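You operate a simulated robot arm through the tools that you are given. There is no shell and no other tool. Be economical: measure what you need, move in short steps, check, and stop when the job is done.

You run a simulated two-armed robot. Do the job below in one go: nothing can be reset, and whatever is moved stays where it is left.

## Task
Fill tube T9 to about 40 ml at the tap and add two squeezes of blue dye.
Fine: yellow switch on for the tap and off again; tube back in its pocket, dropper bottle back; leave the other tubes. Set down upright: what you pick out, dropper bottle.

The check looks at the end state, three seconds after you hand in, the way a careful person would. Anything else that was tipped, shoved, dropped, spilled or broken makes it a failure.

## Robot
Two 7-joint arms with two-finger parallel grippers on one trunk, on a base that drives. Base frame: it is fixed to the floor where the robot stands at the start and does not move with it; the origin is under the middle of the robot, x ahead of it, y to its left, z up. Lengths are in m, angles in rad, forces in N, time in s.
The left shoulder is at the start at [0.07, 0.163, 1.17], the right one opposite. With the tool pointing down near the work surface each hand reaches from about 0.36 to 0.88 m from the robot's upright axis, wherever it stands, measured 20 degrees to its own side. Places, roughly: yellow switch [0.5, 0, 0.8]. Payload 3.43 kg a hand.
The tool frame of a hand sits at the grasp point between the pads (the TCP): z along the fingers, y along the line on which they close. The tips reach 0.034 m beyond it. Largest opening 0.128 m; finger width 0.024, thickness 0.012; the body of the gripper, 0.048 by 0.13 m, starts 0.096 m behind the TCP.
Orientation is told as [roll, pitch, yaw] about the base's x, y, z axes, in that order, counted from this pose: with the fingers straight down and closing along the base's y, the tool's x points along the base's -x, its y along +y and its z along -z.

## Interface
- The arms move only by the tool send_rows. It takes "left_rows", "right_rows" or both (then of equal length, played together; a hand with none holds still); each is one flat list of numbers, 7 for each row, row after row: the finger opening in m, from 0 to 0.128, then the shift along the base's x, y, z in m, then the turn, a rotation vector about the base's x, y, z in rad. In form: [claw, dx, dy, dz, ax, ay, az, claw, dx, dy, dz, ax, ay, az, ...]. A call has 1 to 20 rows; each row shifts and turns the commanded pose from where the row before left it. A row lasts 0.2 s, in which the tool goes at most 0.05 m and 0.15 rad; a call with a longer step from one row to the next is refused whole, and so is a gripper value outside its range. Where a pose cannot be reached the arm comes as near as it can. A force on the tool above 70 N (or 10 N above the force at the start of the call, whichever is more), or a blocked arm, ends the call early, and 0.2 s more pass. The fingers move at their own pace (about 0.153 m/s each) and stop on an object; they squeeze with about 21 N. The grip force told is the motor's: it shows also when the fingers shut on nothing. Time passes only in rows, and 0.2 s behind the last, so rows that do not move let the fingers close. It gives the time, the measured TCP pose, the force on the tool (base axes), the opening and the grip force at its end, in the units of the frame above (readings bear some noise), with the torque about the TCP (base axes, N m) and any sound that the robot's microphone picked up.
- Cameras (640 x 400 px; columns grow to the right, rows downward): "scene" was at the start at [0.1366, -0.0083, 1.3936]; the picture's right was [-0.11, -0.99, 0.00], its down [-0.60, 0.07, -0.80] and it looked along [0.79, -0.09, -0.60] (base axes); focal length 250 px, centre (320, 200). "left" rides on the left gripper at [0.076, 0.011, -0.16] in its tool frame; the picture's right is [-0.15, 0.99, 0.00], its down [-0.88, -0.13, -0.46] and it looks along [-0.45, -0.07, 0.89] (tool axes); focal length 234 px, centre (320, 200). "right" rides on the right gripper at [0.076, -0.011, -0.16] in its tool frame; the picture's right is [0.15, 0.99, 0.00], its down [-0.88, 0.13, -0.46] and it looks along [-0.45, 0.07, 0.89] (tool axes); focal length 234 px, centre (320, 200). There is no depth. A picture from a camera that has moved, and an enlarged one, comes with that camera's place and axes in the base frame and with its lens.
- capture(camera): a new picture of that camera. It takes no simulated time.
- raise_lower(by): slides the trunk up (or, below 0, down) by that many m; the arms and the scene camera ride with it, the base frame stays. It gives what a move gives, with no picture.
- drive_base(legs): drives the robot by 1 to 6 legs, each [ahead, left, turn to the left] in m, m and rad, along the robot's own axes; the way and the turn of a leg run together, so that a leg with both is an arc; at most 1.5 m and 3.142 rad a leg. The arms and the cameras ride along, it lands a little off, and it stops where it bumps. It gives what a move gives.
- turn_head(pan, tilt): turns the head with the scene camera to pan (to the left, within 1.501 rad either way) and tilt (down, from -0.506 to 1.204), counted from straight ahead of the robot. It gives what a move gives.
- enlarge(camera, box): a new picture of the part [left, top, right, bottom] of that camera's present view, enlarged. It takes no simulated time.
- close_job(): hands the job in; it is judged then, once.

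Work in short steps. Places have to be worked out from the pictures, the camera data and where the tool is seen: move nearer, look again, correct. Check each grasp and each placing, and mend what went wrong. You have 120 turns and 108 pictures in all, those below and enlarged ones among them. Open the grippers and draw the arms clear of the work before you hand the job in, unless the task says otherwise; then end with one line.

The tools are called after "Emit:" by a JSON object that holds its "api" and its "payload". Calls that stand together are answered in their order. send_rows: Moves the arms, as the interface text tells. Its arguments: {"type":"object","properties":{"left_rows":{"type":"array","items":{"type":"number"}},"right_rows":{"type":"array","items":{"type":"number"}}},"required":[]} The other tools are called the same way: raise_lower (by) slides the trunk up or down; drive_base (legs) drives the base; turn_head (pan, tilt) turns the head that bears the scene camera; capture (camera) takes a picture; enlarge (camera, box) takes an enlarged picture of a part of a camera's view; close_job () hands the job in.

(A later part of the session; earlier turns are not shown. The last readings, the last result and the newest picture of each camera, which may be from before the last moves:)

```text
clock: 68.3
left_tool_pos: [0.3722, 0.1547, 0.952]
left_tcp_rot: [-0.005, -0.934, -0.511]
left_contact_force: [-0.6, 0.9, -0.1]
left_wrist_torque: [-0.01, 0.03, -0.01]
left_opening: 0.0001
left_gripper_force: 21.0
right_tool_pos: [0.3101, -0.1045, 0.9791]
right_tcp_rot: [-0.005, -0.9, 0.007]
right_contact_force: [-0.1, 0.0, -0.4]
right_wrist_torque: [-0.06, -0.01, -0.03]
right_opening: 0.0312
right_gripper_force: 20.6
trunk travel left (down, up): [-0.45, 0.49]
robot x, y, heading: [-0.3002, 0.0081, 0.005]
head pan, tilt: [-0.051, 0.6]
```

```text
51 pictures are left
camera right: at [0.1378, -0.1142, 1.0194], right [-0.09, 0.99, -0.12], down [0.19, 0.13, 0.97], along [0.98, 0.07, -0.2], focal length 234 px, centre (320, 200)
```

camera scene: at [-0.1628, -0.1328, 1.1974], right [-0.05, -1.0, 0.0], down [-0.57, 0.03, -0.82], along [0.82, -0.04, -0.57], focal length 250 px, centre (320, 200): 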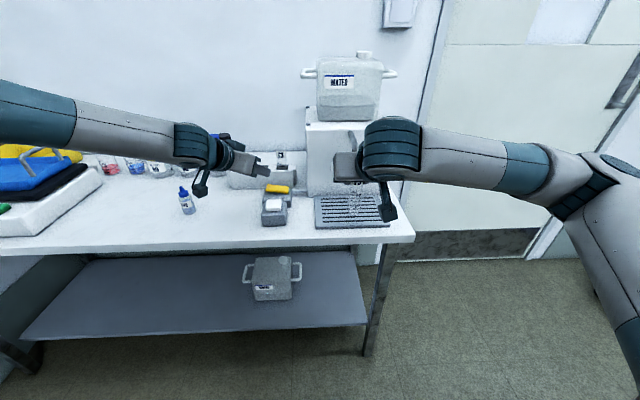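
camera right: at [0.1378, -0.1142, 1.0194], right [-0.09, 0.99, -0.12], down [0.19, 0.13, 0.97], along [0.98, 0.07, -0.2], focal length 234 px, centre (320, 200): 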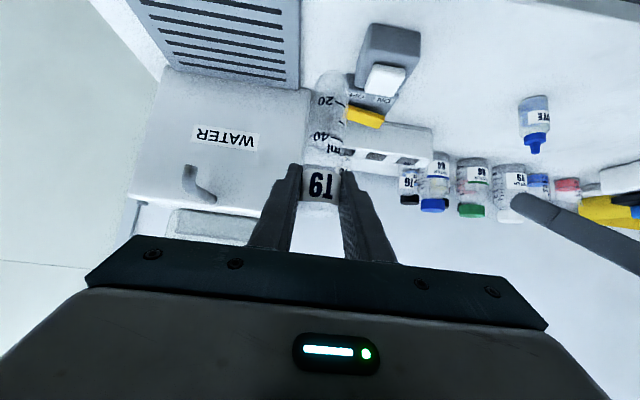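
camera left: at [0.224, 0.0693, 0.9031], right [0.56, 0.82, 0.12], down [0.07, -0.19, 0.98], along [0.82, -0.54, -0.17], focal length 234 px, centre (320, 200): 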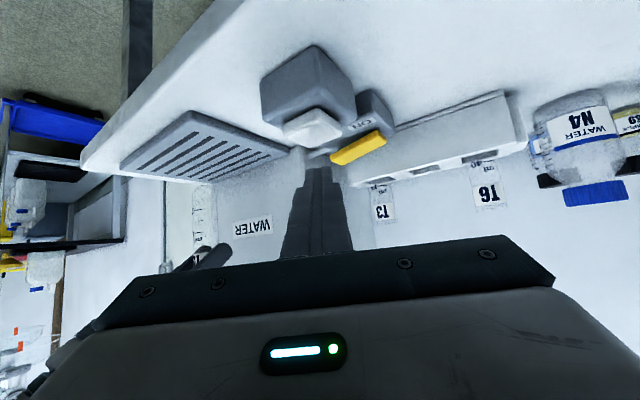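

Now to above the rack: first sideways to y=0.017, then forward to x=0.569 at lift height; the left hand moves aside.

Emit:
{"api": "send_rows", "payload": {"right_rows": [0.02, 0, 0.03, 0, 0, 0, 0, 0.02, 0, 0.03, 0, 0, 0, 0, 0.02, 0, 0.03, 0, 0, 0, 0, 0.02, 0, 0.0315, 0, 0, 0, 0, 0.02, 0.03, 0, 0, 0, 0, 0, 0.02, 0.03, 0, 0, 0, 0, 0, 0.02, 0.035, 0, 0, 0, 0, 0, 0.02, 0.035, 0, 0, 0, 0, 0, 0.02, 0.035, 0, 0, 0, 0, 0, 0.02, 0.035, 0, 0, 0, 0, 0, 0.02, 0.03, 0, 0, 0, 0, 0, 0.02, 0.029, 0, 0, 0, 0, 0], "left_rows": [0, 0, 0.02, 0, 0, 0, 0.03, 0, 0, 0.02, 0, 0, 0, 0.03, 0, 0, 0.02, 0, 0, 0, 0.03, 0, 0, 0.02, 0, 0, 0, 0.03, 0, 0, 0.02, 0, 0, 0, 0.03, 0, 0, 0.02, 0, 0, 0, 0.03, 0, 0, 0, 0, 0, 0, 0.03, 0, 0, 0, 0, 0, 0, 0.03, 0, 0, 0, 0, 0, 0, 0.03, 0, 0, 0, 0, 0, 0, 0.03, 0, 0, 0, 0, 0, 0, 0.03, 0, 0, 0, 0, 0, 0, 0.03]}}

Emit:
{"api": "capture", "payload": {"camera": "right"}}

Emit:
{"api": "enlarge", "payload": {"camera": "scene", "box": [240, 80, 400, 200]}}

```text
clock: 70.9
left_tool_pos: [0.3724, 0.2731, 0.9527]
left_tcp_rot: [-0.003, -0.934, -0.15]
left_contact_force: [0.2, -0.6, -0.3]
left_wrist_torque: [-0.02, 0.01, 0.03]
left_opening: 0.0003
left_gripper_force: 20.6
right_tool_pos: [0.569, 0.0167, 0.9772]
right_tcp_rot: [-0.004, -0.9, 0.004]
right_contact_force: [0.3, 0.4, -0.9]
right_wrist_torque: [0.02, 0.0, 0.01]
right_opening: 0.031
right_gripper_force: 20.9
trunk travel left (down, up): [-0.45, 0.49]
robot x, y, heading: [-0.3002, 0.0049, 0.002]
head pan, tilt: [-0.051, 0.6]
```

```text
50 pictures are left
camera right: at [0.3975, 0.0061, 1.0173], right [-0.09, 0.99, -0.12], down [0.19, 0.13, 0.97], along [0.98, 0.07, -0.2], focal length 234 px, centre (320, 200)
```

right: 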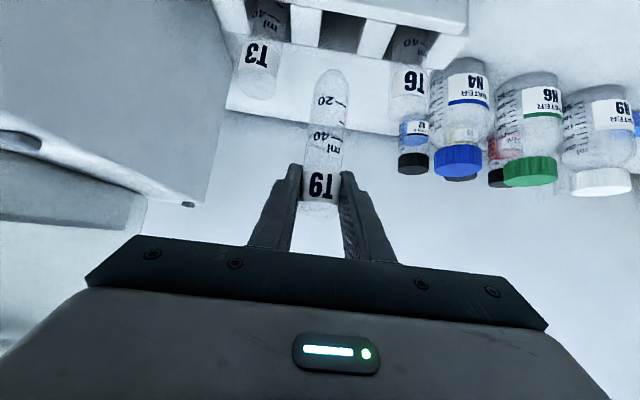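

```text
3.33 times, centred on (320, 140) of scene
camera zoom: at [-0.1638, 0.0038, 1.1975], right [-0.05, -1.0, 0.0], down [-0.57, 0.03, -0.82], along [0.82, -0.04, -0.57], focal length 834 px, centre (320, 400)
```

zoom: 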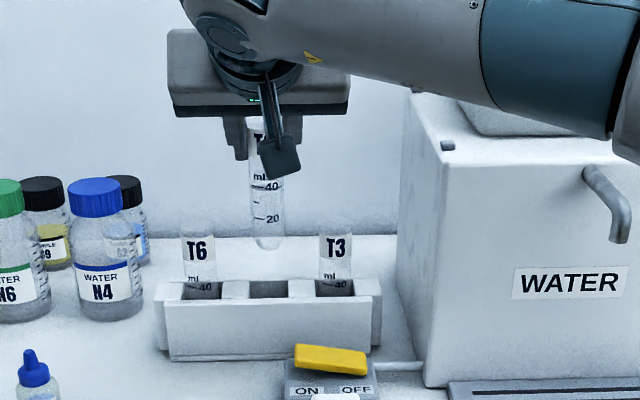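

Same picture as right after lifting, so alignment is good. I lower the tube straight down into the pocket, watching force.

Emit:
{"api": "send_rows", "payload": {"right_rows": [0.02, 0, 0, -0.02, 0, 0, 0, 0.02, 0, 0, -0.02, 0, 0, 0, 0.02, 0, 0, -0.02, 0, 0, 0, 0.02, 0, 0, -0.015, 0, 0, 0, 0.02, 0, 0, -0.01, 0, 0, 0, 0.02, 0, 0, -0.01, 0, 0, 0]}}

Emit:
{"api": "capture", "payload": {"camera": "right"}}

```text
clock: 72.3
left_tool_pos: [0.3717, 0.2729, 0.9526]
left_tcp_rot: [-0.001, -0.933, -0.151]
left_contact_force: [-0.1, 0.0, -0.1]
left_wrist_torque: [0.0, 0.02, -0.01]
left_opening: 0.0
left_gripper_force: 21.0
right_tool_pos: [0.5708, 0.0165, 0.8841]
right_tcp_rot: [-0.004, -0.899, 0.005]
right_contact_force: [0.3, -0.9, -0.5]
right_wrist_torque: [0.02, 0.04, -0.01]
right_opening: 0.0307
right_gripper_force: 20.5
trunk travel left (down, up): [-0.45, 0.49]
robot x, y, heading: [-0.3031, 0.0092, 0.004]
head pan, tilt: [-0.051, 0.6]
```

```text
48 pictures are left
camera right: at [0.3978, 0.0058, 0.9245], right [-0.09, 0.99, -0.12], down [0.19, 0.13, 0.97], along [0.98, 0.07, -0.2], focal length 234 px, centre (320, 200)
```

right: 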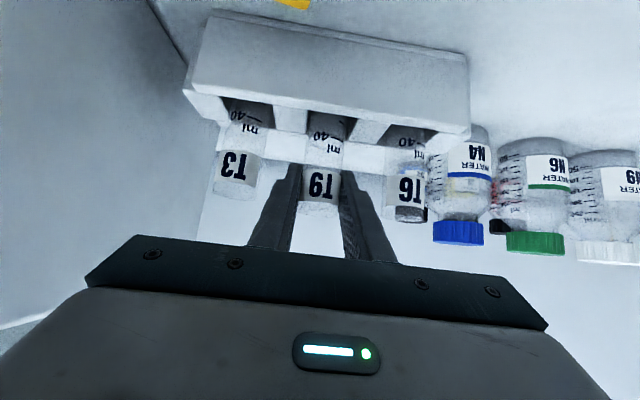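

The tube is entering its pocket without contact force. I lower the last ~5 mm, then open to 0.05.

Emit:
{"api": "send_rows", "payload": {"right_rows": [0.02, -0.001, 0, -0.004, 0, 0, 0, 0.02, 0, 0, -0.002, 0, 0, 0]}}

Emit:
{"api": "send_rows", "payload": {"right_rows": [0.05, 0, 0, 0, 0, 0, 0, 0.05, 0, 0, 0, 0, 0, 0]}}

Emit:
{"api": "capture", "payload": {"camera": "right"}}

```text
clock: 72.9
left_tool_pos: [0.3706, 0.2728, 0.9535]
left_tcp_rot: [-0.002, -0.934, -0.151]
left_contact_force: [-0.5, 0.3, -0.3]
left_wrist_torque: [-0.01, 0.02, 0.0]
left_opening: 0.0
left_gripper_force: 20.8
right_tool_pos: [0.5683, 0.0152, 0.8778]
right_tcp_rot: [-0.001, -0.902, 0.005]
right_contact_force: [0.9, 0.8, 3.2]
right_wrist_torque: [-0.01, -0.13, 0.01]
right_opening: 0.0311
right_gripper_force: 20.9
trunk travel left (down, up): [-0.45, 0.49]
robot x, y, heading: [-0.3035, 0.003, 0.006]
head pan, tilt: [-0.051, 0.6]
```

```text
clock: 73.5
left_tool_pos: [0.3714, 0.2738, 0.9535]
left_tcp_rot: [-0.002, -0.935, -0.152]
left_contact_force: [0.0, 0.5, -0.2]
left_wrist_torque: [-0.03, 0.01, -0.02]
left_opening: 0.0
left_gripper_force: 21.2
right_tool_pos: [0.5682, 0.017, 0.8765]
right_tcp_rot: [-0.002, -0.898, 0.006]
right_contact_force: [0.6, -0.2, 0.2]
right_wrist_torque: [0.0, -0.04, -0.01]
right_opening: 0.0499
right_gripper_force: 0.1
trunk travel left (down, up): [-0.45, 0.49]
robot x, y, heading: [-0.3002, 0.0062, 0.005]
head pan, tilt: [-0.051, 0.6]
```

```text
47 pictures are left
camera right: at [0.3959, 0.0057, 0.9177], right [-0.09, 0.99, -0.12], down [0.19, 0.13, 0.97], along [0.98, 0.07, -0.2], focal length 234 px, centre (320, 200)
```

right: 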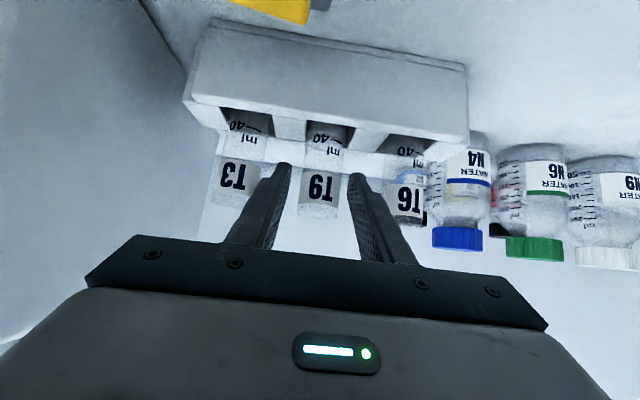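

Seated and released. I retract the right hand and park it back, right and higher; the left moves to the bottle standoff with opening 0.06.

Emit:
{"api": "send_rows", "payload": {"right_rows": [0.05, -0.025, 0, 0, 0, 0, 0, 0.05, -0.03, 0, 0.005, 0, 0, 0, 0.05, -0.035, 0, 0.01, 0, 0, 0, 0.05, -0.035, 0, 0.025, 0, 0, 0, 0.05, -0.03, -0.02, 0.03, 0, 0, 0, 0.05, -0.03, -0.03, 0.03, 0, 0, 0, 0.05, -0.03, -0.03, 0.03, 0, 0, 0, 0.05, -0.02, -0.03, 0.03, 0, 0, 0, 0.05, 0, -0.03, 0.03, 0, 0, 0, 0.05, 0, -0.03, 0.02, 0, 0, 0], "left_rows": [0.07, -0.005, -0.005, 0, 0, 0, 0.015, 0.07, -0.005, -0.005, 0, 0, 0, 0.015, 0.07, -0.005, -0.005, -0.01, 0, 0, 0.015, 0.07, -0.005, -0.005, -0.01, 0, 0, 0.015, 0.07, -0.005, -0.005, -0.01, 0, 0, 0.015, 0.07, -0.005, -0.005, -0.01, 0, 0, 0.015, 0.07, -0.005, -0.005, -0.01, 0, 0, 0.015, 0.07, 0, -0.006, -0.01, 0, 0, 0.015, 0.07, 0, -0.006, -0.01, 0, 0, 0.015, 0.07, 0, -0.006, -0.01, 0, 0, 0.015]}}

Emit:
{"api": "capture", "payload": {"camera": "left"}}

Emit:
{"api": "capture", "payload": {"camera": "scene"}}

```text
refused: row 6 steps farther than a row can; nothing moved
```

```text
46 pictures are left
camera left: at [0.2017, 0.3107, 0.9866], right [0.24, 0.96, 0.12], down [0.14, -0.15, 0.98], along [0.96, -0.22, -0.17], focal length 234 px, centre (320, 200)
```

left: 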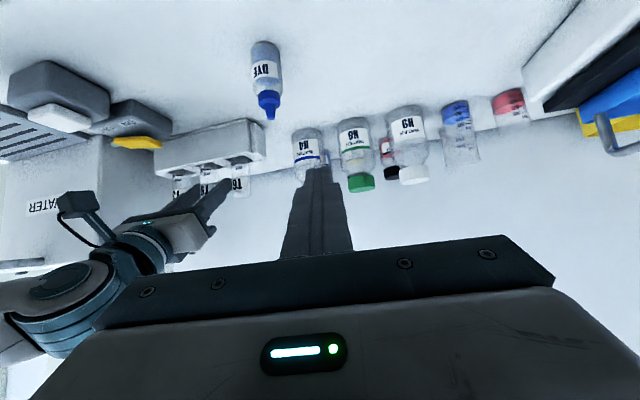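

```text
45 pictures are left
camera scene: at [-0.1645, 0.0035, 1.1976], right [-0.05, -1.0, 0.0], down [-0.56, 0.03, -0.82], along [0.82, -0.04, -0.57], focal length 250 px, centre (320, 200)
```

scene: 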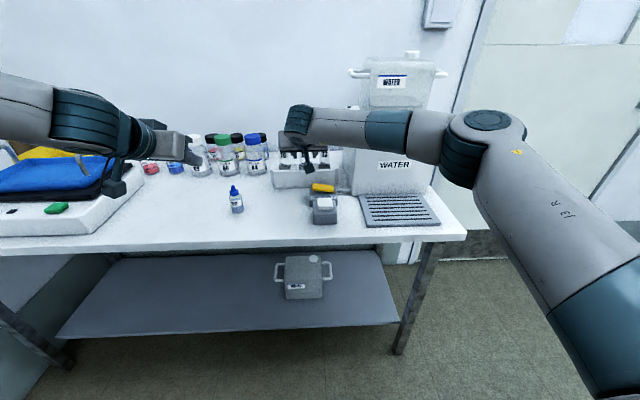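

One row was over the step limit; I resend with smaller steps.

Emit:
{"api": "send_rows", "payload": {"right_rows": [0.05, -0.025, 0, 0, 0, 0, 0, 0.05, -0.03, 0, 0.005, 0, 0, 0, 0.05, -0.035, 0, 0.01, 0, 0, 0, 0.05, -0.035, 0, 0.025, 0, 0, 0, 0.05, -0.025, -0.02, 0.025, 0, 0, 0, 0.05, -0.025, -0.025, 0.025, 0, 0, 0, 0.05, -0.025, -0.025, 0.025, 0, 0, 0, 0.05, -0.02, -0.03, 0.025, 0, 0, 0, 0.05, 0, -0.03, 0.03, 0, 0, 0, 0.05, 0, -0.03, 0.02, 0, 0, 0], "left_rows": [0.07, -0.005, -0.005, 0, 0, 0, 0.015, 0.07, -0.005, -0.005, 0, 0, 0, 0.015, 0.07, -0.005, -0.005, -0.01, 0, 0, 0.015, 0.07, -0.005, -0.005, -0.01, 0, 0, 0.015, 0.07, -0.005, -0.005, -0.01, 0, 0, 0.015, 0.07, -0.005, -0.005, -0.01, 0, 0, 0.015, 0.07, -0.005, -0.005, -0.01, 0, 0, 0.015, 0.07, 0, -0.006, -0.01, 0, 0, 0.015, 0.07, 0, -0.006, -0.01, 0, 0, 0.015, 0.07, 0, -0.006, -0.01, 0, 0, 0.015]}}

Emit:
{"api": "capture", "payload": {"camera": "left"}}

Emit:
{"api": "enlarge", "payload": {"camera": "scene", "box": [200, 120, 360, 240]}}

```text
clock: 75.7
left_tool_pos: [0.3355, 0.2186, 0.8732]
left_tcp_rot: [-0.001, -0.934, -0.002]
left_contact_force: [0.5, -0.1, -0.8]
left_wrist_torque: [0.02, 0.0, 0.02]
left_opening: 0.0698
left_gripper_force: 0.1
right_tool_pos: [0.3488, -0.1441, 1.0673]
right_tcp_rot: [-0.002, -0.898, 0.004]
right_contact_force: [-0.3, -0.1, 0.8]
right_wrist_torque: [-0.01, 0.01, 0.01]
right_opening: 0.0502
right_gripper_force: 0.0
trunk travel left (down, up): [-0.45, 0.49]
robot x, y, heading: [-0.3026, 0.0068, 0.005]
head pan, tilt: [-0.051, 0.6]
```

```text
44 pictures are left
camera left: at [0.1623, 0.2308, 0.9068], right [0.09, 0.99, 0.12], down [0.16, -0.13, 0.98], along [0.98, -0.07, -0.17], focal length 234 px, centre (320, 200)
```

left: 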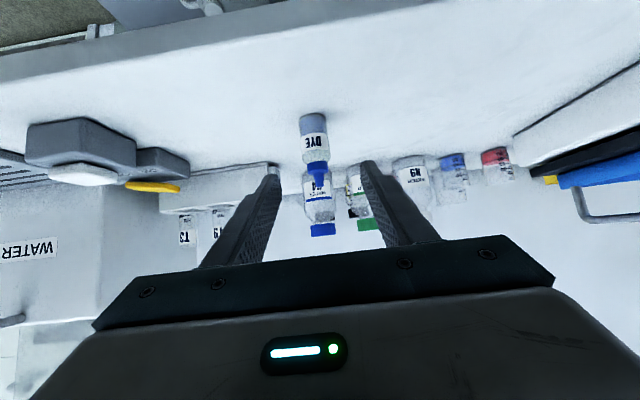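

```text
3.33 times, centred on (280, 180) of scene
camera zoom: at [-0.1645, 0.0022, 1.1976], right [-0.05, -1.0, 0.0], down [-0.56, 0.03, -0.82], along [0.82, -0.04, -0.57], focal length 834 px, centre (453, 267)
```

zoom: 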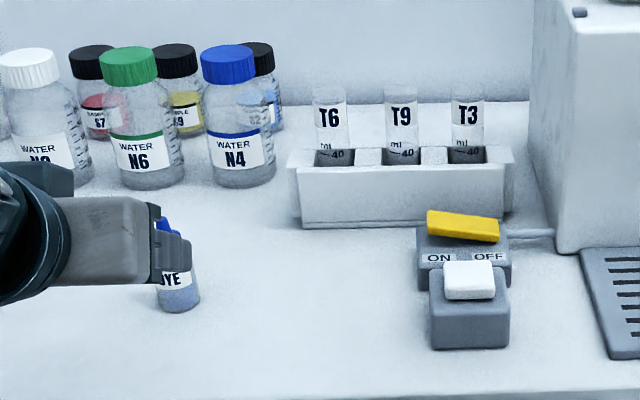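

Bottle axis ≈ (0.435, 0.215), body z 0.76–0.80, ~0.035 wide. I try a slightly flatter pitch (−1.1) and get lower in front of it.

Emit:
{"api": "send_rows", "payload": {"left_rows": [0.07, 0, 0, -0.015, 0, -0.083, 0, 0.07, 0, -0.001, -0.015, 0, -0.083, 0, 0.07, 0.005, -0.001, -0.02, 0, 0, 0, 0.07, 0.01, -0.001, -0.02, 0, 0, 0]}}

Emit:
{"api": "capture", "payload": {"camera": "left"}}

Emit:
{"api": "enlarge", "payload": {"camera": "scene", "box": [120, 140, 280, 260]}}

```text
clock: 76.7
left_tool_pos: [0.3538, 0.2186, 0.8016]
left_tcp_rot: [-0.003, -1.1, 0.0]
left_contact_force: [0.5, -0.2, -0.9]
left_wrist_torque: [0.0, 0.02, 0.0]
left_opening: 0.07
left_gripper_force: 0.0
right_tool_pos: [0.3482, -0.142, 1.0658]
right_tcp_rot: [-0.001, -0.899, 0.005]
right_contact_force: [0.0, 0.6, -0.2]
right_wrist_torque: [-0.01, -0.02, 0.01]
right_opening: 0.0499
right_gripper_force: 0.1
trunk travel left (down, up): [-0.45, 0.49]
robot x, y, heading: [-0.3016, 0.0079, 0.007]
head pan, tilt: [-0.051, 0.6]
```

```text
42 pictures are left
camera left: at [0.176, 0.2292, 0.8065], right [0.07, 0.99, 0.13], down [-0.01, -0.13, 0.99], along [1.0, -0.07, 0.0], focal length 234 px, centre (320, 200)
```

left: 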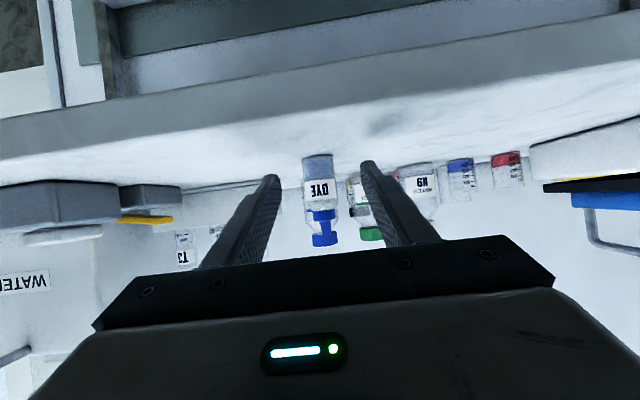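

```text
3.33 times, centred on (200, 200) of scene
camera zoom: at [-0.1638, 0.0037, 1.1975], right [-0.05, -1.0, 0.0], down [-0.57, 0.03, -0.82], along [0.82, -0.04, -0.57], focal length 834 px, centre (720, 200)
```

zoom: 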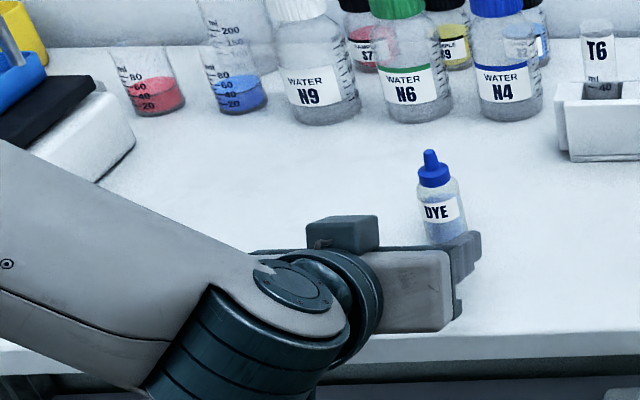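

Clear view: the bottle is between the finger lines, body up to z≈0.81, tip at 0.857, axis y≈0.214. I slide forward around it.

Emit:
{"api": "send_rows", "payload": {"left_rows": [0.065, 0.02, -0.002, -0.002, 0, 0, 0, 0.065, 0.02, -0.001, -0.001, 0, 0, 0, 0.065, 0.02, -0.001, 0, 0, 0, 0, 0.065, 0.014, 0, 0, 0, 0, 0]}}

Emit:
{"api": "capture", "payload": {"camera": "left"}}

Emit:
{"api": "enlarge", "payload": {"camera": "scene", "box": [160, 140, 280, 230]}}

```text
clock: 77.7
left_tool_pos: [0.4252, 0.2123, 0.7996]
left_tcp_rot: [-0.001, -1.101, -0.004]
left_contact_force: [-0.4, 0.7, 0.1]
left_wrist_torque: [0.02, -0.04, -0.01]
left_opening: 0.0649
left_gripper_force: 0.1
right_tool_pos: [0.3495, -0.142, 1.0657]
right_tcp_rot: [-0.002, -0.9, 0.006]
right_contact_force: [-0.4, 0.2, -0.5]
right_wrist_torque: [-0.01, 0.03, 0.01]
right_opening: 0.05
right_gripper_force: 0.1
trunk travel left (down, up): [-0.45, 0.49]
robot x, y, heading: [-0.3047, 0.0019, 0.003]
head pan, tilt: [-0.051, 0.6]
```

```text
40 pictures are left
camera left: at [0.2486, 0.2252, 0.8042], right [0.07, 0.99, 0.13], down [-0.01, -0.13, 0.99], along [1.0, -0.07, 0.0], focal length 234 px, centre (320, 200)
```

left: 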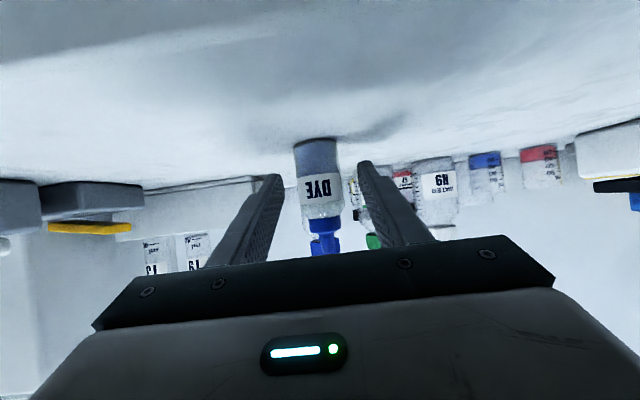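

```text
4.44 times, centred on (220, 185) of scene
camera zoom: at [-0.1645, 0.0034, 1.1976], right [-0.05, -1.0, 0.0], down [-0.56, 0.03, -0.82], along [0.82, -0.04, -0.57], focal length 1112 px, centre (764, 267)
```

zoom: 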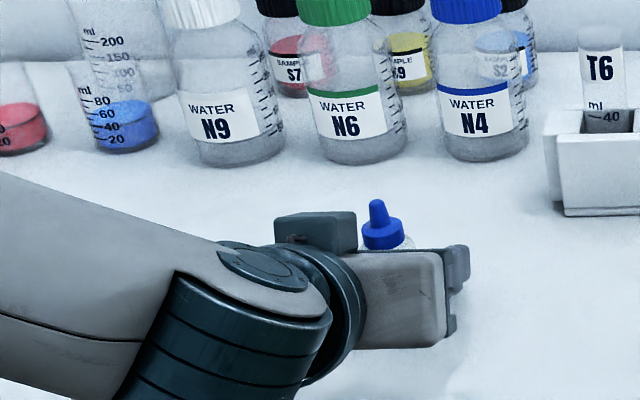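

Bottle centre computes to x≈0.442. I go 8 mm further and close gently (to 0.034) to learn the width and squeeze behaviour.

Emit:
{"api": "send_rows", "payload": {"left_rows": [0.065, 0.008, 0, 0, 0, 0, 0, 0.05, 0, 0, 0, 0, 0, 0, 0.035, 0, 0, 0, 0, 0, 0, 0.034, 0, 0, 0, 0, 0, 0, 0.034, 0, 0, 0, 0, 0, 0]}}

```text
clock: 78.9
left_tool_pos: [0.4325, 0.2125, 0.8]
left_tcp_rot: [-0.001, -1.101, -0.001]
left_contact_force: [-0.2, -0.5, 0.0]
left_wrist_torque: [-0.01, 0.0, 0.0]
left_opening: 0.0347
left_gripper_force: 0.1
right_tool_pos: [0.3482, -0.1404, 1.0654]
right_tcp_rot: [0.0, -0.9, 0.005]
right_contact_force: [0.0, 0.5, -0.2]
right_wrist_torque: [-0.02, -0.02, 0.0]
right_opening: 0.0499
right_gripper_force: 0.1
trunk travel left (down, up): [-0.45, 0.49]
robot x, y, heading: [-0.3036, 0.0079, 0.007]
head pan, tilt: [-0.051, 0.6]
```

No force at 0.0347 yet; closing a bit further.

Emit:
{"api": "send_rows", "payload": {"left_rows": [0.032, 0, 0, 0, 0, 0, 0, 0.032, 0, 0, 0, 0, 0, 0]}}

Emit:
{"api": "send_rows", "payload": {"left_rows": [0.03, 0, 0, 0, 0, 0, 0, 0.03, 0, 0, 0, 0, 0, 0]}}

Emit:
{"api": "capture", "payload": {"camera": "left"}}

```text
clock: 79.5
left_tool_pos: [0.4331, 0.2139, 0.7993]
left_tcp_rot: [-0.001, -1.099, -0.001]
left_contact_force: [-0.5, -0.4, -0.3]
left_wrist_torque: [0.02, -0.02, 0.0]
left_opening: 0.0336
left_gripper_force: 20.7
right_tool_pos: [0.3498, -0.1416, 1.0664]
right_tcp_rot: [-0.001, -0.899, 0.006]
right_contact_force: [-0.6, -1.0, -0.4]
right_wrist_torque: [-0.02, -0.01, -0.03]
right_opening: 0.0499
right_gripper_force: 0.1
trunk travel left (down, up): [-0.45, 0.49]
robot x, y, heading: [-0.3045, 0.0048, 0.002]
head pan, tilt: [-0.051, 0.6]
```

```text
clock: 80.1
left_tool_pos: [0.4339, 0.2123, 0.7993]
left_tcp_rot: [-0.002, -1.101, -0.002]
left_contact_force: [-0.3, 0.3, 0.2]
left_wrist_torque: [0.01, 0.0, 0.0]
left_opening: 0.0339
left_gripper_force: 21.4
right_tool_pos: [0.3494, -0.142, 1.0653]
right_tcp_rot: [-0.003, -0.899, 0.005]
right_contact_force: [0.4, 0.7, 0.6]
right_wrist_torque: [0.0, -0.02, 0.04]
right_opening: 0.0499
right_gripper_force: 0.1
trunk travel left (down, up): [-0.45, 0.49]
robot x, y, heading: [-0.3028, 0.0056, 0.003]
head pan, tilt: [-0.051, 0.6]
```

```text
38 pictures are left
camera left: at [0.2568, 0.2253, 0.8041], right [0.07, 0.99, 0.13], down [-0.01, -0.13, 0.99], along [1.0, -0.07, 0.0], focal length 234 px, centre (320, 200)
```

left: 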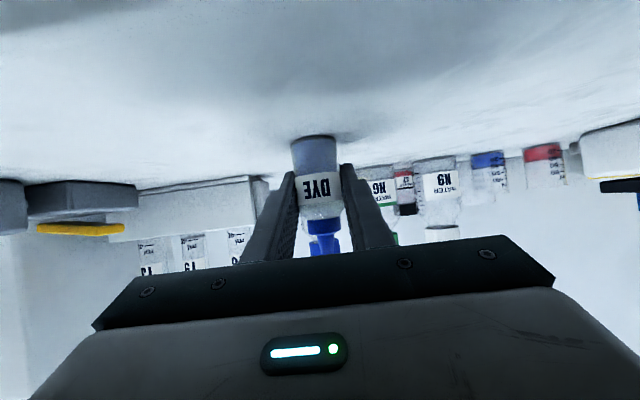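

The bottle is rigid at 0.034 wide and held firmly; the label faces the camera. I lift it holding just under width (0.031).

Emit:
{"api": "send_rows", "payload": {"left_rows": [0.031, 0, 0, 0.02, 0, 0, 0, 0.031, 0, 0, 0.03, 0, 0, 0, 0.031, 0, 0, 0.04, 0, 0, 0, 0.031, -0.01, 0, 0.04, 0, 0, 0, 0.031, -0.01, 0, 0.04, 0, 0, 0, 0.031, -0.01, 0.01, 0.04, 0, 0, 0, 0.031, -0.01, 0.01, 0.04, 0, 0, 0, 0.031, 0, 0.01, 0.04, 0, 0, 0]}}

Emit:
{"api": "capture", "payload": {"camera": "left"}}

```text
clock: 81.9
left_tool_pos: [0.3964, 0.2401, 1.0906]
left_tcp_rot: [-0.001, -1.1, -0.001]
left_contact_force: [-0.2, -0.6, -0.4]
left_wrist_torque: [-0.03, 0.04, 0.03]
left_opening: 0.0335
left_gripper_force: 20.8
right_tool_pos: [0.3484, -0.142, 1.0659]
right_tcp_rot: [-0.002, -0.901, 0.004]
right_contact_force: [-0.4, -1.1, 0.5]
right_wrist_torque: [0.02, 0.0, 0.02]
right_opening: 0.0499
right_gripper_force: 0.0
trunk travel left (down, up): [-0.45, 0.49]
robot x, y, heading: [-0.3047, 0.0063, -0.002]
head pan, tilt: [-0.051, 0.6]
```

```text
37 pictures are left
camera left: at [0.2194, 0.2525, 1.0947], right [0.07, 0.99, 0.13], down [-0.01, -0.13, 0.99], along [1.0, -0.07, 0.0], focal length 234 px, centre (320, 200)
```

left: 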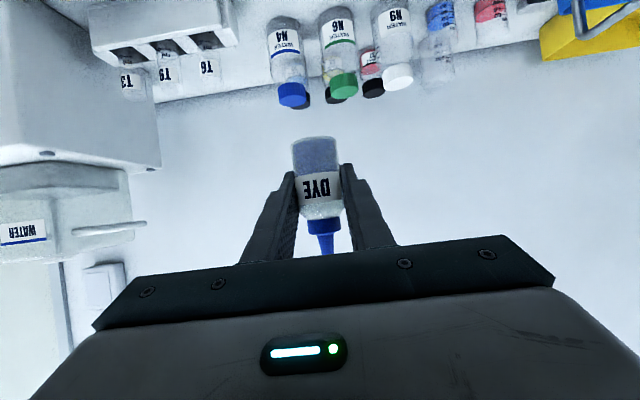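

Bottle is secure. I park the right arm further back and right, then reposition the base (right 0.27, forward 0.10) and lower the trunk 0.13 so the left arm can work inverted above T9.

Emit:
{"api": "send_rows", "payload": {"right_rows": [0.05, -0.02, -0.031, 0, 0, 0, 0, 0.05, -0.02, -0.031, 0, 0, 0, 0, 0.05, -0.02, -0.031, 0, 0, 0, 0, 0.05, -0.02, -0.031, 0, 0, 0, 0, 0.05, -0.02, -0.031, 0, 0, 0, 0, 0.05, -0.02, -0.031, 0, 0, 0, 0, 0.05, -0.02, -0.031, 0, 0, 0, 0, 0.05, -0.02, -0.031, 0, 0, 0, 0, 0.05, -0.02, -0.031, 0, 0, 0, 0]}}

Emit:
{"api": "drive_base", "payload": {"legs": [[0, -0.27, 0], [0.1, 0, 0]]}}

Emit:
{"api": "raise_lower", "payload": {"by": -0.05}}

Emit:
{"api": "capture", "payload": {"camera": "scene"}}

```text
clock: 83.9
left_tool_pos: [0.3951, 0.2392, 1.0923]
left_tcp_rot: [0.0, -1.101, -0.004]
left_contact_force: [0.3, 0.0, -0.4]
left_wrist_torque: [-0.01, -0.02, 0.01]
left_opening: 0.0334
left_gripper_force: 20.9
right_tool_pos: [0.1651, -0.4216, 1.0685]
right_tcp_rot: [-0.002, -0.901, 0.007]
right_contact_force: [-0.1, -0.3, 0.0]
right_wrist_torque: [0.04, -0.03, -0.02]
right_opening: 0.05
right_gripper_force: 0.1
trunk travel left (down, up): [-0.45, 0.49]
robot x, y, heading: [-0.2994, 0.004, 0.007]
head pan, tilt: [-0.051, 0.6]
```

```text
clock: 86.5
left_tool_pos: [0.4984, -0.0376, 1.0894]
left_tcp_rot: [-0.002, -1.097, -0.007]
left_contact_force: [0.8, -0.5, -1.0]
left_wrist_torque: [-0.01, -0.02, 0.02]
left_opening: 0.0338
left_gripper_force: 20.8
right_tool_pos: [0.2635, -0.6975, 1.0669]
right_tcp_rot: [-0.003, -0.899, 0.0]
right_contact_force: [0.9, 0.6, 0.1]
right_wrist_torque: [-0.02, 0.02, 0.05]
right_opening: 0.0501
right_gripper_force: 0.0
trunk travel left (down, up): [-0.45, 0.49]
robot x, y, heading: [-0.202, -0.2678, 0.003]
head pan, tilt: [-0.051, 0.6]
```

```text
clock: 87.5
left_tool_pos: [0.4972, -0.0349, 1.0404]
left_tcp_rot: [-0.001, -1.098, -0.008]
left_contact_force: [-0.5, -0.3, 0.4]
left_wrist_torque: [0.0, 0.0, 0.01]
left_opening: 0.0338
left_gripper_force: 20.6
right_tool_pos: [0.2638, -0.6972, 1.0182]
right_tcp_rot: [-0.003, -0.899, -0.001]
right_contact_force: [-0.2, -0.3, -0.2]
right_wrist_torque: [0.01, 0.01, -0.01]
right_opening: 0.0501
right_gripper_force: 0.1
trunk travel left (down, up): [-0.4, 0.54]
robot x, y, heading: [-0.2013, -0.27, 0.001]
head pan, tilt: [-0.051, 0.6]
```

```text
36 pictures are left
camera scene: at [-0.0655, -0.2708, 1.1477], right [-0.05, -1.0, 0.0], down [-0.56, 0.03, -0.83], along [0.82, -0.04, -0.57], focal length 250 px, centre (320, 200)
```

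scene: 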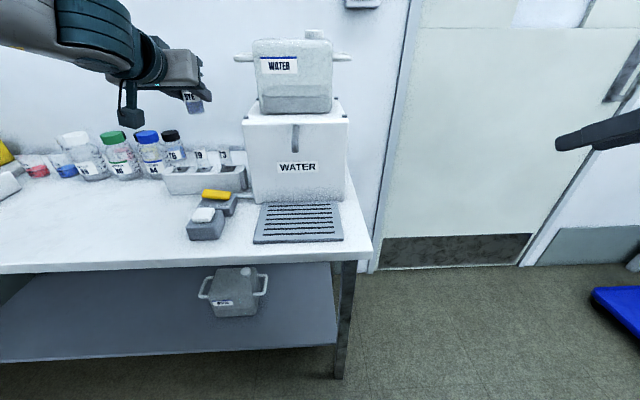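

I lower the trunk 0.08 more while the hand stays in front of the rack, then level the tool and begin the roll (tool at z≈1.05, in front of the rack).

Emit:
{"api": "raise_lower", "payload": {"by": -0.08}}

Emit:
{"api": "send_rows", "payload": {"left_rows": [0.031, 0, 0.01, 0.025, 0, -0.1, 0, 0.031, 0, 0.01, 0.025, 0, -0.1, 0, 0.031, 0, 0.01, 0.025, 0, -0.1, 0, 0.031, 0, 0.01, 0.025, 0, -0.1, 0, 0.031, 0, 0, 0.02, 0, -0.05, 0]}}

```text
clock: 88.6
left_tool_pos: [0.4964, -0.0362, 0.96]
left_tcp_rot: [-0.001, -1.1, -0.007]
left_contact_force: [0.2, 1.3, -0.7]
left_wrist_torque: [0.01, -0.02, -0.01]
left_opening: 0.0339
left_gripper_force: 20.8
right_tool_pos: [0.2631, -0.6963, 0.9373]
right_tcp_rot: [0.0, -0.901, 0.0]
right_contact_force: [-0.4, 0.4, 0.6]
right_wrist_torque: [-0.01, -0.03, -0.03]
right_opening: 0.0502
right_gripper_force: 0.1
trunk travel left (down, up): [-0.32, 0.62]
robot x, y, heading: [-0.2063, -0.2694, -0.002]
head pan, tilt: [-0.051, 0.6]
```

```text
clock: 89.8
left_tool_pos: [0.4983, 0.0042, 1.0801]
left_tcp_rot: [0.156, -1.552, -0.164]
left_contact_force: [-0.8, 0.0, 0.1]
left_wrist_torque: [0.02, 0.02, 0.02]
left_opening: 0.0338
left_gripper_force: 20.8
right_tool_pos: [0.2631, -0.6966, 0.9374]
right_tcp_rot: [-0.001, -0.9, 0.0]
right_contact_force: [-0.1, -0.4, -0.1]
right_wrist_torque: [-0.02, 0.01, -0.01]
right_opening: 0.0498
right_gripper_force: 0.1
trunk travel left (down, up): [-0.32, 0.62]
robot x, y, heading: [-0.2029, -0.2707, -0.004]
head pan, tilt: [-0.051, 0.6]
```

Level reached. I roll −1.5 rad first.

Emit:
{"api": "send_rows", "payload": {"left_rows": [0.031, 0, 0, 0, -0.15, 0, 0, 0.031, 0, 0, 0, -0.15, 0, 0, 0.031, 0, 0, 0, -0.15, 0, 0, 0.031, 0, 0, 0, -0.15, 0, 0, 0.031, 0, 0, 0, -0.15, 0, 0, 0.031, 0, 0, 0, -0.15, 0, 0, 0.031, 0, 0, 0, -0.15, 0, 0, 0.031, 0, 0, 0, -0.15, 0, 0, 0.031, 0, 0, 0, -0.15, 0, 0, 0.031, 0, 0, 0, -0.15, 0, 0]}}

Emit:
{"api": "capture", "payload": {"camera": "left"}}

```text
clock: 92.0
left_tool_pos: [0.4979, 0.0038, 1.0796]
left_tcp_rot: [-1.577, -0.074, 1.548]
left_contact_force: [0.0, -0.3, 0.2]
left_wrist_torque: [-0.02, -0.05, 0.01]
left_opening: 0.031
left_gripper_force: 0.0
right_tool_pos: [0.2638, -0.6972, 0.938]
right_tcp_rot: [-0.001, -0.901, 0.001]
right_contact_force: [-0.3, -0.2, 0.5]
right_wrist_torque: [0.02, -0.02, 0.01]
right_opening: 0.0499
right_gripper_force: 0.3
trunk travel left (down, up): [-0.32, 0.62]
robot x, y, heading: [-0.199, -0.2674, 0.003]
head pan, tilt: [-0.051, 0.6]
```

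```text
35 pictures are left
camera left: at [0.3359, -0.0677, 1.0618], right [0.01, 0.22, -0.98], down [-0.44, 0.88, 0.19], along [0.9, 0.43, 0.1], focal length 234 px, centre (320, 200)
```

left: 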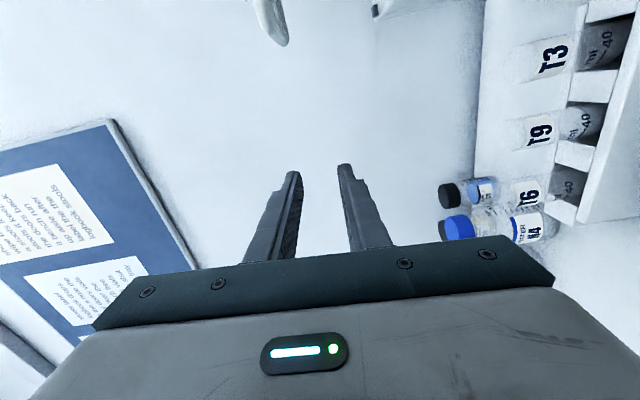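

The bottle has slipped out of the gripper (opening 0.031, no force). I need to find it.

Emit:
{"api": "capture", "payload": {"camera": "scene"}}

Emit:
{"api": "enlarge", "payload": {"camera": "scene", "box": [0, 100, 280, 280]}}

```text
34 pictures are left
camera scene: at [-0.0654, -0.2708, 1.0676], right [-0.05, -1.0, 0.0], down [-0.56, 0.03, -0.82], along [0.82, -0.04, -0.57], focal length 250 px, centre (320, 200)
```

scene: 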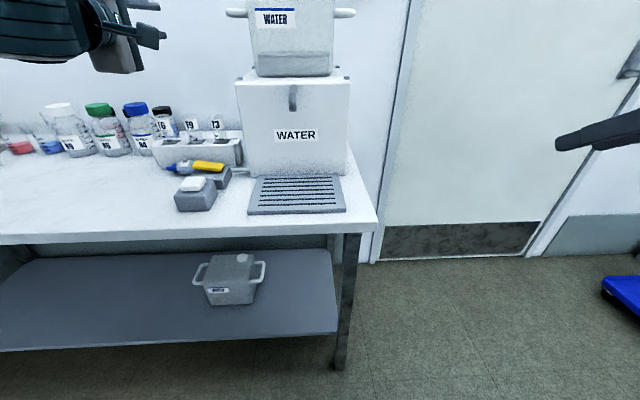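

```text
2.22 times, centred on (140, 190) of scene
camera zoom: at [-0.0654, -0.2708, 1.0676], right [-0.05, -1.0, 0.0], down [-0.56, 0.03, -0.82], along [0.82, -0.04, -0.57], focal length 556 px, centre (720, 222)
```

zoom: 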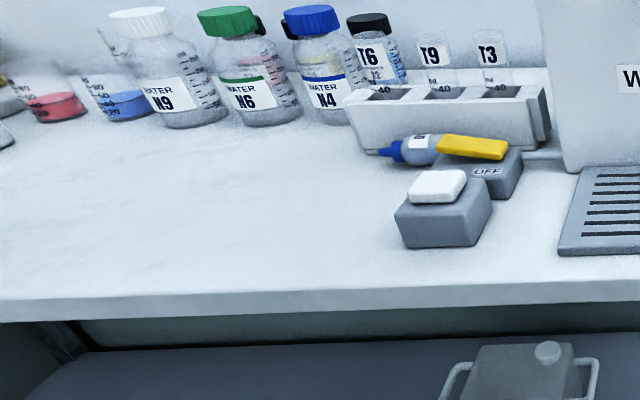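

The bottle fell and lies between the rocker box and rack, tip pointing left, apparently intact with no visible dye spill. I unroll the hand, raise the trunk, and get a good view from above to recover it.

Emit:
{"api": "send_rows", "payload": {"left_rows": [0.06, 0, 0, 0, 0.15, 0, 0, 0.06, 0, 0, 0, 0.15, 0, 0, 0.06, 0, 0, 0, 0.15, 0, 0, 0.06, 0, 0, 0, 0.15, 0, 0, 0.06, 0, 0, 0, 0.15, 0, 0, 0.06, 0, 0, 0, 0.15, 0, 0, 0.06, 0, 0, 0, 0.15, 0, 0, 0.06, 0, 0, 0, 0.15, 0, 0, 0.06, 0, 0, 0, 0.15, 0, 0, 0.06, 0, 0, 0, 0.15, 0, 0, 0.06, -0.01, 0.03, 0, 0, 0.1, 0, 0.06, -0.01, 0.03, 0, 0, 0.1, 0, 0.06, -0.01, 0.03, 0, 0, 0.1, 0, 0.06, -0.01, 0.02, 0, 0, 0.1, 0]}}

Emit:
{"api": "raise_lower", "payload": {"by": 0.3}}

Emit:
{"api": "send_rows", "payload": {"left_rows": [0.06, 0.0, 0, -0.02, 0, 0.12, 0, 0.06, 0.0, 0, -0.03, 0, 0.12, 0, 0.06, 0.0, 0, -0.03, 0, 0.12, 0, 0.06, 0.0, 0, -0.03, 0, 0.12, 0, 0.06, 0.0, 0, -0.03, 0, 0.12, 0, 0.06, 0.0, 0, -0.03, 0, 0.12, 0, 0.06, 0.0, 0, -0.03, 0, 0.12, 0, 0.06, 0.0, 0, -0.03, 0, 0.12, 0]}}

Emit:
{"api": "capture", "payload": {"camera": "left"}}

```text
clock: 95.0
left_tool_pos: [0.4539, 0.1139, 1.078]
left_tcp_rot: [-0.004, -1.15, -0.005]
left_contact_force: [0.3, -1.1, -0.2]
left_wrist_torque: [-0.03, -0.01, -0.02]
left_opening: 0.0601
left_gripper_force: 0.0
right_tool_pos: [0.2637, -0.6959, 0.9392]
right_tcp_rot: [-0.005, -0.901, 0.002]
right_contact_force: [0.4, 0.2, 0.5]
right_wrist_torque: [0.01, 0.02, -0.05]
right_opening: 0.0498
right_gripper_force: 0.1
trunk travel left (down, up): [-0.32, 0.62]
robot x, y, heading: [-0.2029, -0.2686, -0.004]
head pan, tilt: [-0.051, 0.6]
```

```text
clock: 98.0
left_tool_pos: [0.4539, 0.1132, 1.3777]
left_tcp_rot: [0.0, -1.15, -0.009]
left_contact_force: [0.2, -0.9, 0.5]
left_wrist_torque: [0.02, 0.02, -0.04]
left_opening: 0.0598
left_gripper_force: 0.1
right_tool_pos: [0.2637, -0.6961, 1.2373]
right_tcp_rot: [-0.001, -0.9, 0.0]
right_contact_force: [1.3, -0.6, -0.5]
right_wrist_torque: [0.01, 0.02, -0.01]
right_opening: 0.0499
right_gripper_force: 0.1
trunk travel left (down, up): [-0.62, 0.32]
robot x, y, heading: [-0.2023, -0.2698, -0.003]
head pan, tilt: [-0.051, 0.6]
```

```text
clock: 99.8
left_tool_pos: [0.4569, 0.1125, 1.1478]
left_tcp_rot: [-0.007, -0.185, -0.003]
left_contact_force: [-0.2, 0.5, -0.2]
left_wrist_torque: [0.03, 0.02, -0.02]
left_opening: 0.0601
left_gripper_force: 0.1
right_tool_pos: [0.266, -0.697, 1.2366]
right_tcp_rot: [-0.002, -0.898, 0.0]
right_contact_force: [0.8, -0.1, 0.1]
right_wrist_torque: [0.0, 0.01, 0.0]
right_opening: 0.0498
right_gripper_force: 0.1
trunk travel left (down, up): [-0.62, 0.32]
robot x, y, heading: [-0.2007, -0.2676, -0.001]
head pan, tilt: [-0.051, 0.6]
```

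```text
32 pictures are left
camera left: at [0.352, 0.1258, 1.2896], right [0.15, 0.99, 0.02], down [0.78, -0.13, 0.61], along [0.61, -0.08, -0.79], focal length 234 px, centre (320, 200)
```

left: 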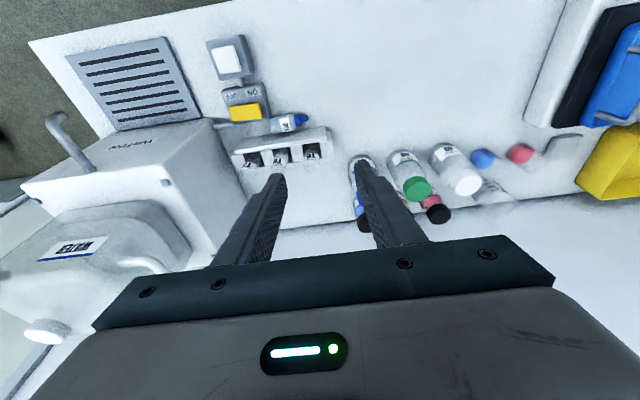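

Emit:
{"api": "enlarge", "payload": {"camera": "left", "box": [200, 30, 350, 180]}}

```text
2.67 times, centred on (275, 105) of left
camera zoom: at [0.352, 0.1258, 1.2896], right [0.15, 0.99, 0.02], down [0.78, -0.13, 0.61], along [0.61, -0.08, -0.79], focal length 624 px, centre (440, 453)
```

zoom: 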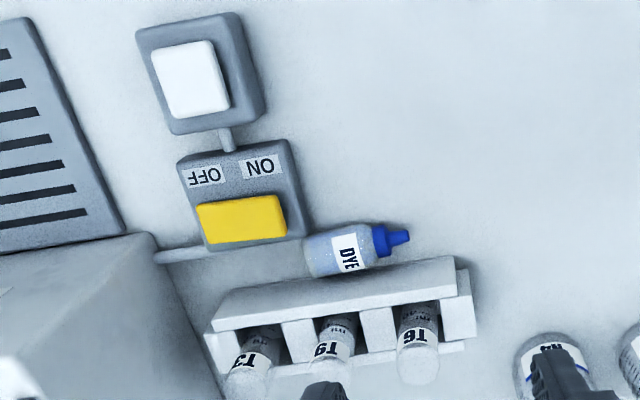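

The bottle axis is at x≈0.519, y from 0.00 (base) to 0.087 (tip), about 15 mm off the rack front. I'll use one finger behind the nozzle to draw it out: first turn the left hand straight down with fingers closing along x, above that spot.

Emit:
{"api": "send_rows", "payload": {"left_rows": [0.1, 0.001, -0.0025, -0.01, 0, 0.06, 0, 0.1, 0.001, -0.0025, -0.018, 0, 0.06, 0, 0.1, 0.001, -0.0025, -0.018, 0, 0.065, 0, 0.1, 0.001, -0.0025, -0.018, 0, 0, 0.143, 0.1, 0.001, -0.0025, -0.018, 0, 0, 0.143, 0.1, 0.001, -0.0025, -0.018, 0, 0, 0.143, 0.1, 0.001, -0.0025, -0.018, 0, 0, 0.143, 0.1, 0.001, -0.0025, -0.018, 0, 0, 0.143, 0.1, 0.001, -0.0025, -0.018, 0, 0, 0.143, 0.1, 0.001, -0.0025, 0, 0, 0, 0.143, 0.1, 0.001, -0.0025, 0, 0, 0, 0.143, 0.1, 0.0, 0, 0, 0, 0, 0.143, 0.1, 0.0, 0, 0, 0, 0, 0.143, 0.1, 0.0, 0, 0, 0, 0, 0.143]}}

```text
clock: 102.8
left_tool_pos: [0.4653, 0.0846, 0.9948]
left_tcp_rot: [-0.007, -0.002, 1.57]
left_contact_force: [0.0, -0.5, -0.1]
left_wrist_torque: [0.02, -0.02, -0.01]
left_opening: 0.1001
left_gripper_force: 0.1
right_tool_pos: [0.264, -0.696, 1.2377]
right_tcp_rot: [-0.003, -0.901, -0.001]
right_contact_force: [-0.4, -0.6, 0.0]
right_wrist_torque: [0.01, 0.04, 0.0]
right_opening: 0.05
right_gripper_force: 0.0
trunk travel left (down, up): [-0.62, 0.32]
robot x, y, heading: [-0.2075, -0.2689, -0.002]
head pan, tilt: [-0.051, 0.6]
```

Yaw 90° works. I descend to z≈0.88 over the spot and check alignment before inserting the finger.

Emit:
{"api": "send_rows", "payload": {"left_rows": [0.1, 0.005, 0.001, -0.035, 0, 0, 0, 0.1, 0.005, 0.001, -0.04, 0, 0, 0, 0.1, 0.0055, 0.0015, -0.04, 0, 0, 0]}}

Emit:
{"api": "capture", "payload": {"camera": "left"}}

Emit:
{"api": "enlarge", "payload": {"camera": "scene", "box": [60, 180, 280, 330]}}

```text
clock: 103.6
left_tool_pos: [0.4807, 0.0895, 0.8791]
left_tcp_rot: [-0.006, -0.003, 1.568]
left_contact_force: [0.6, 0.1, -0.5]
left_wrist_torque: [0.01, 0.01, -0.02]
left_opening: 0.0999
left_gripper_force: 0.1
right_tool_pos: [0.2645, -0.6959, 1.2376]
right_tcp_rot: [-0.004, -0.897, 0.0]
right_contact_force: [-0.6, -0.4, 0.0]
right_wrist_torque: [0.03, 0.01, -0.01]
right_opening: 0.05
right_gripper_force: 0.0
trunk travel left (down, up): [-0.62, 0.32]
robot x, y, heading: [-0.2016, -0.2672, -0.001]
head pan, tilt: [-0.051, 0.6]
```

```text
30 pictures are left
camera left: at [0.4678, 0.0123, 1.0376], right [-0.99, 0.15, -0.01], down [0.13, 0.88, 0.46], along [0.07, 0.45, -0.89], focal length 234 px, centre (320, 200)
```

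left: 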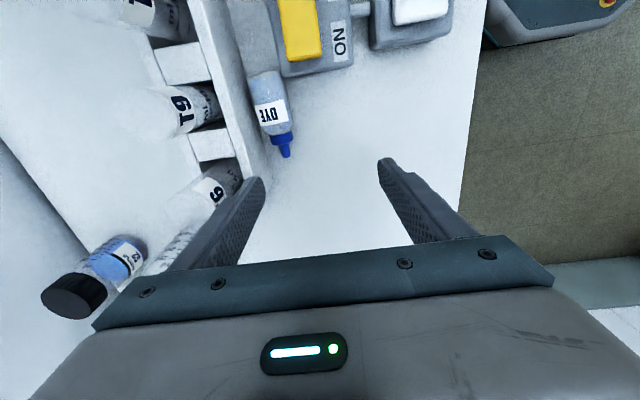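

```text
2.67 times, centred on (170, 255) of scene
camera zoom: at [-0.0642, -0.2703, 1.3676], right [-0.05, -1.0, 0.0], down [-0.57, 0.03, -0.82], along [0.82, -0.04, -0.57], focal length 667 px, centre (720, 53)
```

zoom: 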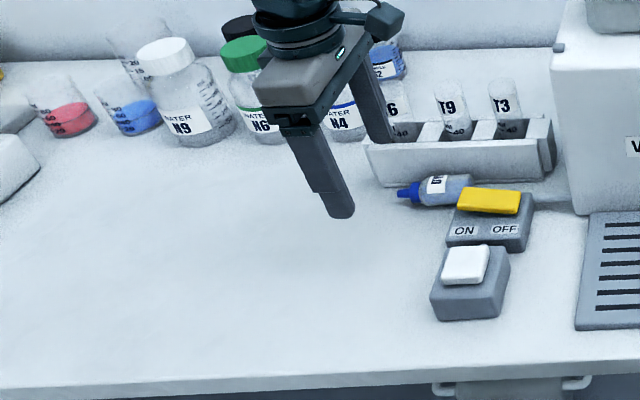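

Views agree: nozzle tip (0.519, 0.083), rack front 0.550. I shift −6 mm in y and insert the rear finger straight down behind the nozzle.

Emit:
{"api": "send_rows", "payload": {"left_rows": [0.1, 0, -0.006, -0.02, 0, 0, 0, 0.1, 0, 0, -0.03, 0, 0, 0, 0.1, 0, 0, -0.024, 0, 0, 0]}}

Emit:
{"api": "capture", "payload": {"camera": "left"}}

```text
clock: 104.4
left_tool_pos: [0.4646, 0.0882, 0.819]
left_tcp_rot: [-0.01, -0.004, 1.568]
left_contact_force: [-0.3, -0.3, -0.2]
left_wrist_torque: [0.02, -0.03, 0.01]
left_opening: 0.0999
left_gripper_force: 0.0
left hand out of reach, approached as far as the arm can: row 2, 3
right_tool_pos: [0.2634, -0.6965, 1.2378]
right_tcp_rot: [-0.001, -0.902, 0.0]
right_contact_force: [0.6, 0.1, -0.5]
right_wrist_torque: [0.01, 0.0, -0.03]
right_opening: 0.05
right_gripper_force: 0.0
trunk travel left (down, up): [-0.62, 0.32]
robot x, y, heading: [-0.2041, -0.2664, 0.001]
head pan, tilt: [-0.051, 0.6]
```

```text
28 pictures are left
camera left: at [0.451, 0.0131, 0.9779], right [-0.99, 0.15, -0.01], down [0.13, 0.88, 0.46], along [0.08, 0.45, -0.89], focal length 234 px, centre (320, 200)
```

left: 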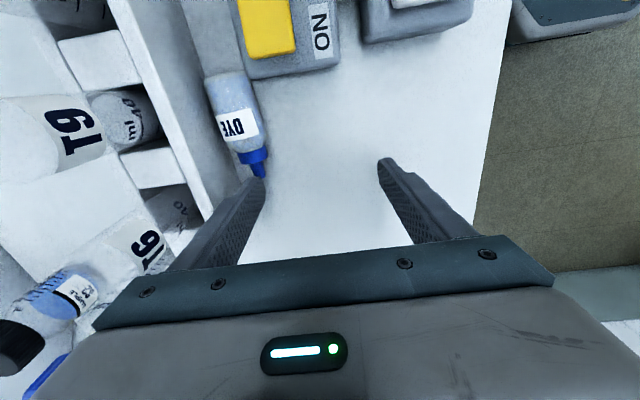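

Slightly out of reach that low. I lift the hand 0.14 and lower the trunk 0.12, then re-measure.

Emit:
{"api": "send_rows", "payload": {"left_rows": [0.1, 0, 0, 0.03, 0, 0, 0, 0.1, 0.005, -0.001, 0.035, 0, 0, 0, 0.1, 0.005, -0.001, 0.035, 0, 0, 0, 0.1, 0.006, -0.0015, 0.04, 0, 0, 0]}}

Emit:
{"api": "raise_lower", "payload": {"by": -0.12}}

```text
clock: 105.4
left_tool_pos: [0.4784, 0.0841, 0.961]
left_tcp_rot: [-0.009, -0.006, 1.571]
left_contact_force: [0.8, -1.1, -0.7]
left_wrist_torque: [0.04, -0.05, 0.01]
left_opening: 0.1001
left_gripper_force: 0.0
right_tool_pos: [0.2633, -0.6976, 1.2373]
right_tcp_rot: [-0.003, -0.901, 0.0]
right_contact_force: [0.2, -0.4, -0.1]
right_wrist_torque: [0.02, -0.03, 0.02]
right_opening: 0.05
right_gripper_force: 0.1
trunk travel left (down, up): [-0.62, 0.32]
robot x, y, heading: [-0.2037, -0.2674, -0.0]
head pan, tilt: [-0.051, 0.6]
```

```text
clock: 106.9
left_tool_pos: [0.4791, 0.0838, 0.8397]
left_tcp_rot: [-0.009, -0.003, 1.568]
left_contact_force: [-0.5, -0.1, -0.4]
left_wrist_torque: [0.0, -0.02, -0.01]
left_opening: 0.1001
left_gripper_force: 0.0
right_tool_pos: [0.2636, -0.6969, 1.1177]
right_tcp_rot: [-0.002, -0.901, 0.0]
right_contact_force: [0.4, -0.7, -0.9]
right_wrist_torque: [0.0, -0.01, 0.01]
right_opening: 0.0499
right_gripper_force: 0.0
trunk travel left (down, up): [-0.5, 0.44]
robot x, y, heading: [-0.2055, -0.2709, 0.0]
head pan, tilt: [-0.051, 0.6]
```

Now at (0.479, 0.084, 0.840). I insert the last 3.5 cm.

Emit:
{"api": "send_rows", "payload": {"left_rows": [0.1, 0.002, 0, 0, 0, 0, 0, 0.1, 0, 0, -0.018, 0, 0, 0, 0.1, 0, 0, -0.018, 0, 0, 0]}}

Emit:
{"api": "capture", "payload": {"camera": "left"}}

```text
clock: 107.7
left_tool_pos: [0.4809, 0.0846, 0.8129]
left_tcp_rot: [-0.024, -0.004, 1.572]
left_contact_force: [1.1, 7.0, 40.8]
left_wrist_torque: [-0.6, -2.71, 0.52]
left_opening: 0.1012
left_gripper_force: 0.8
right_tool_pos: [0.2582, -0.6981, 1.1195]
right_tcp_rot: [0.0, -0.907, -0.001]
right_contact_force: [-0.6, -0.3, 0.4]
right_wrist_torque: [-0.04, 0.01, 0.01]
right_opening: 0.0503
right_gripper_force: 0.1
trunk travel left (down, up): [-0.5, 0.44]
robot x, y, heading: [-0.2041, -0.2647, 0.001]
head pan, tilt: [-0.051, 0.6]
```

```text
27 pictures are left
camera left: at [0.4654, 0.0083, 0.9715], right [-0.99, 0.15, -0.02], down [0.12, 0.88, 0.46], along [0.09, 0.45, -0.89], focal length 234 px, centre (320, 200)
```

left: 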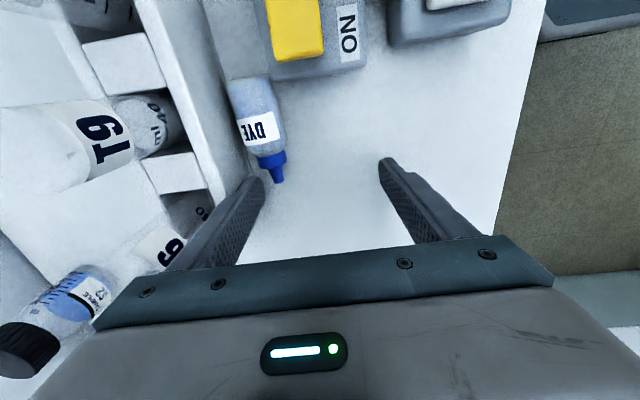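

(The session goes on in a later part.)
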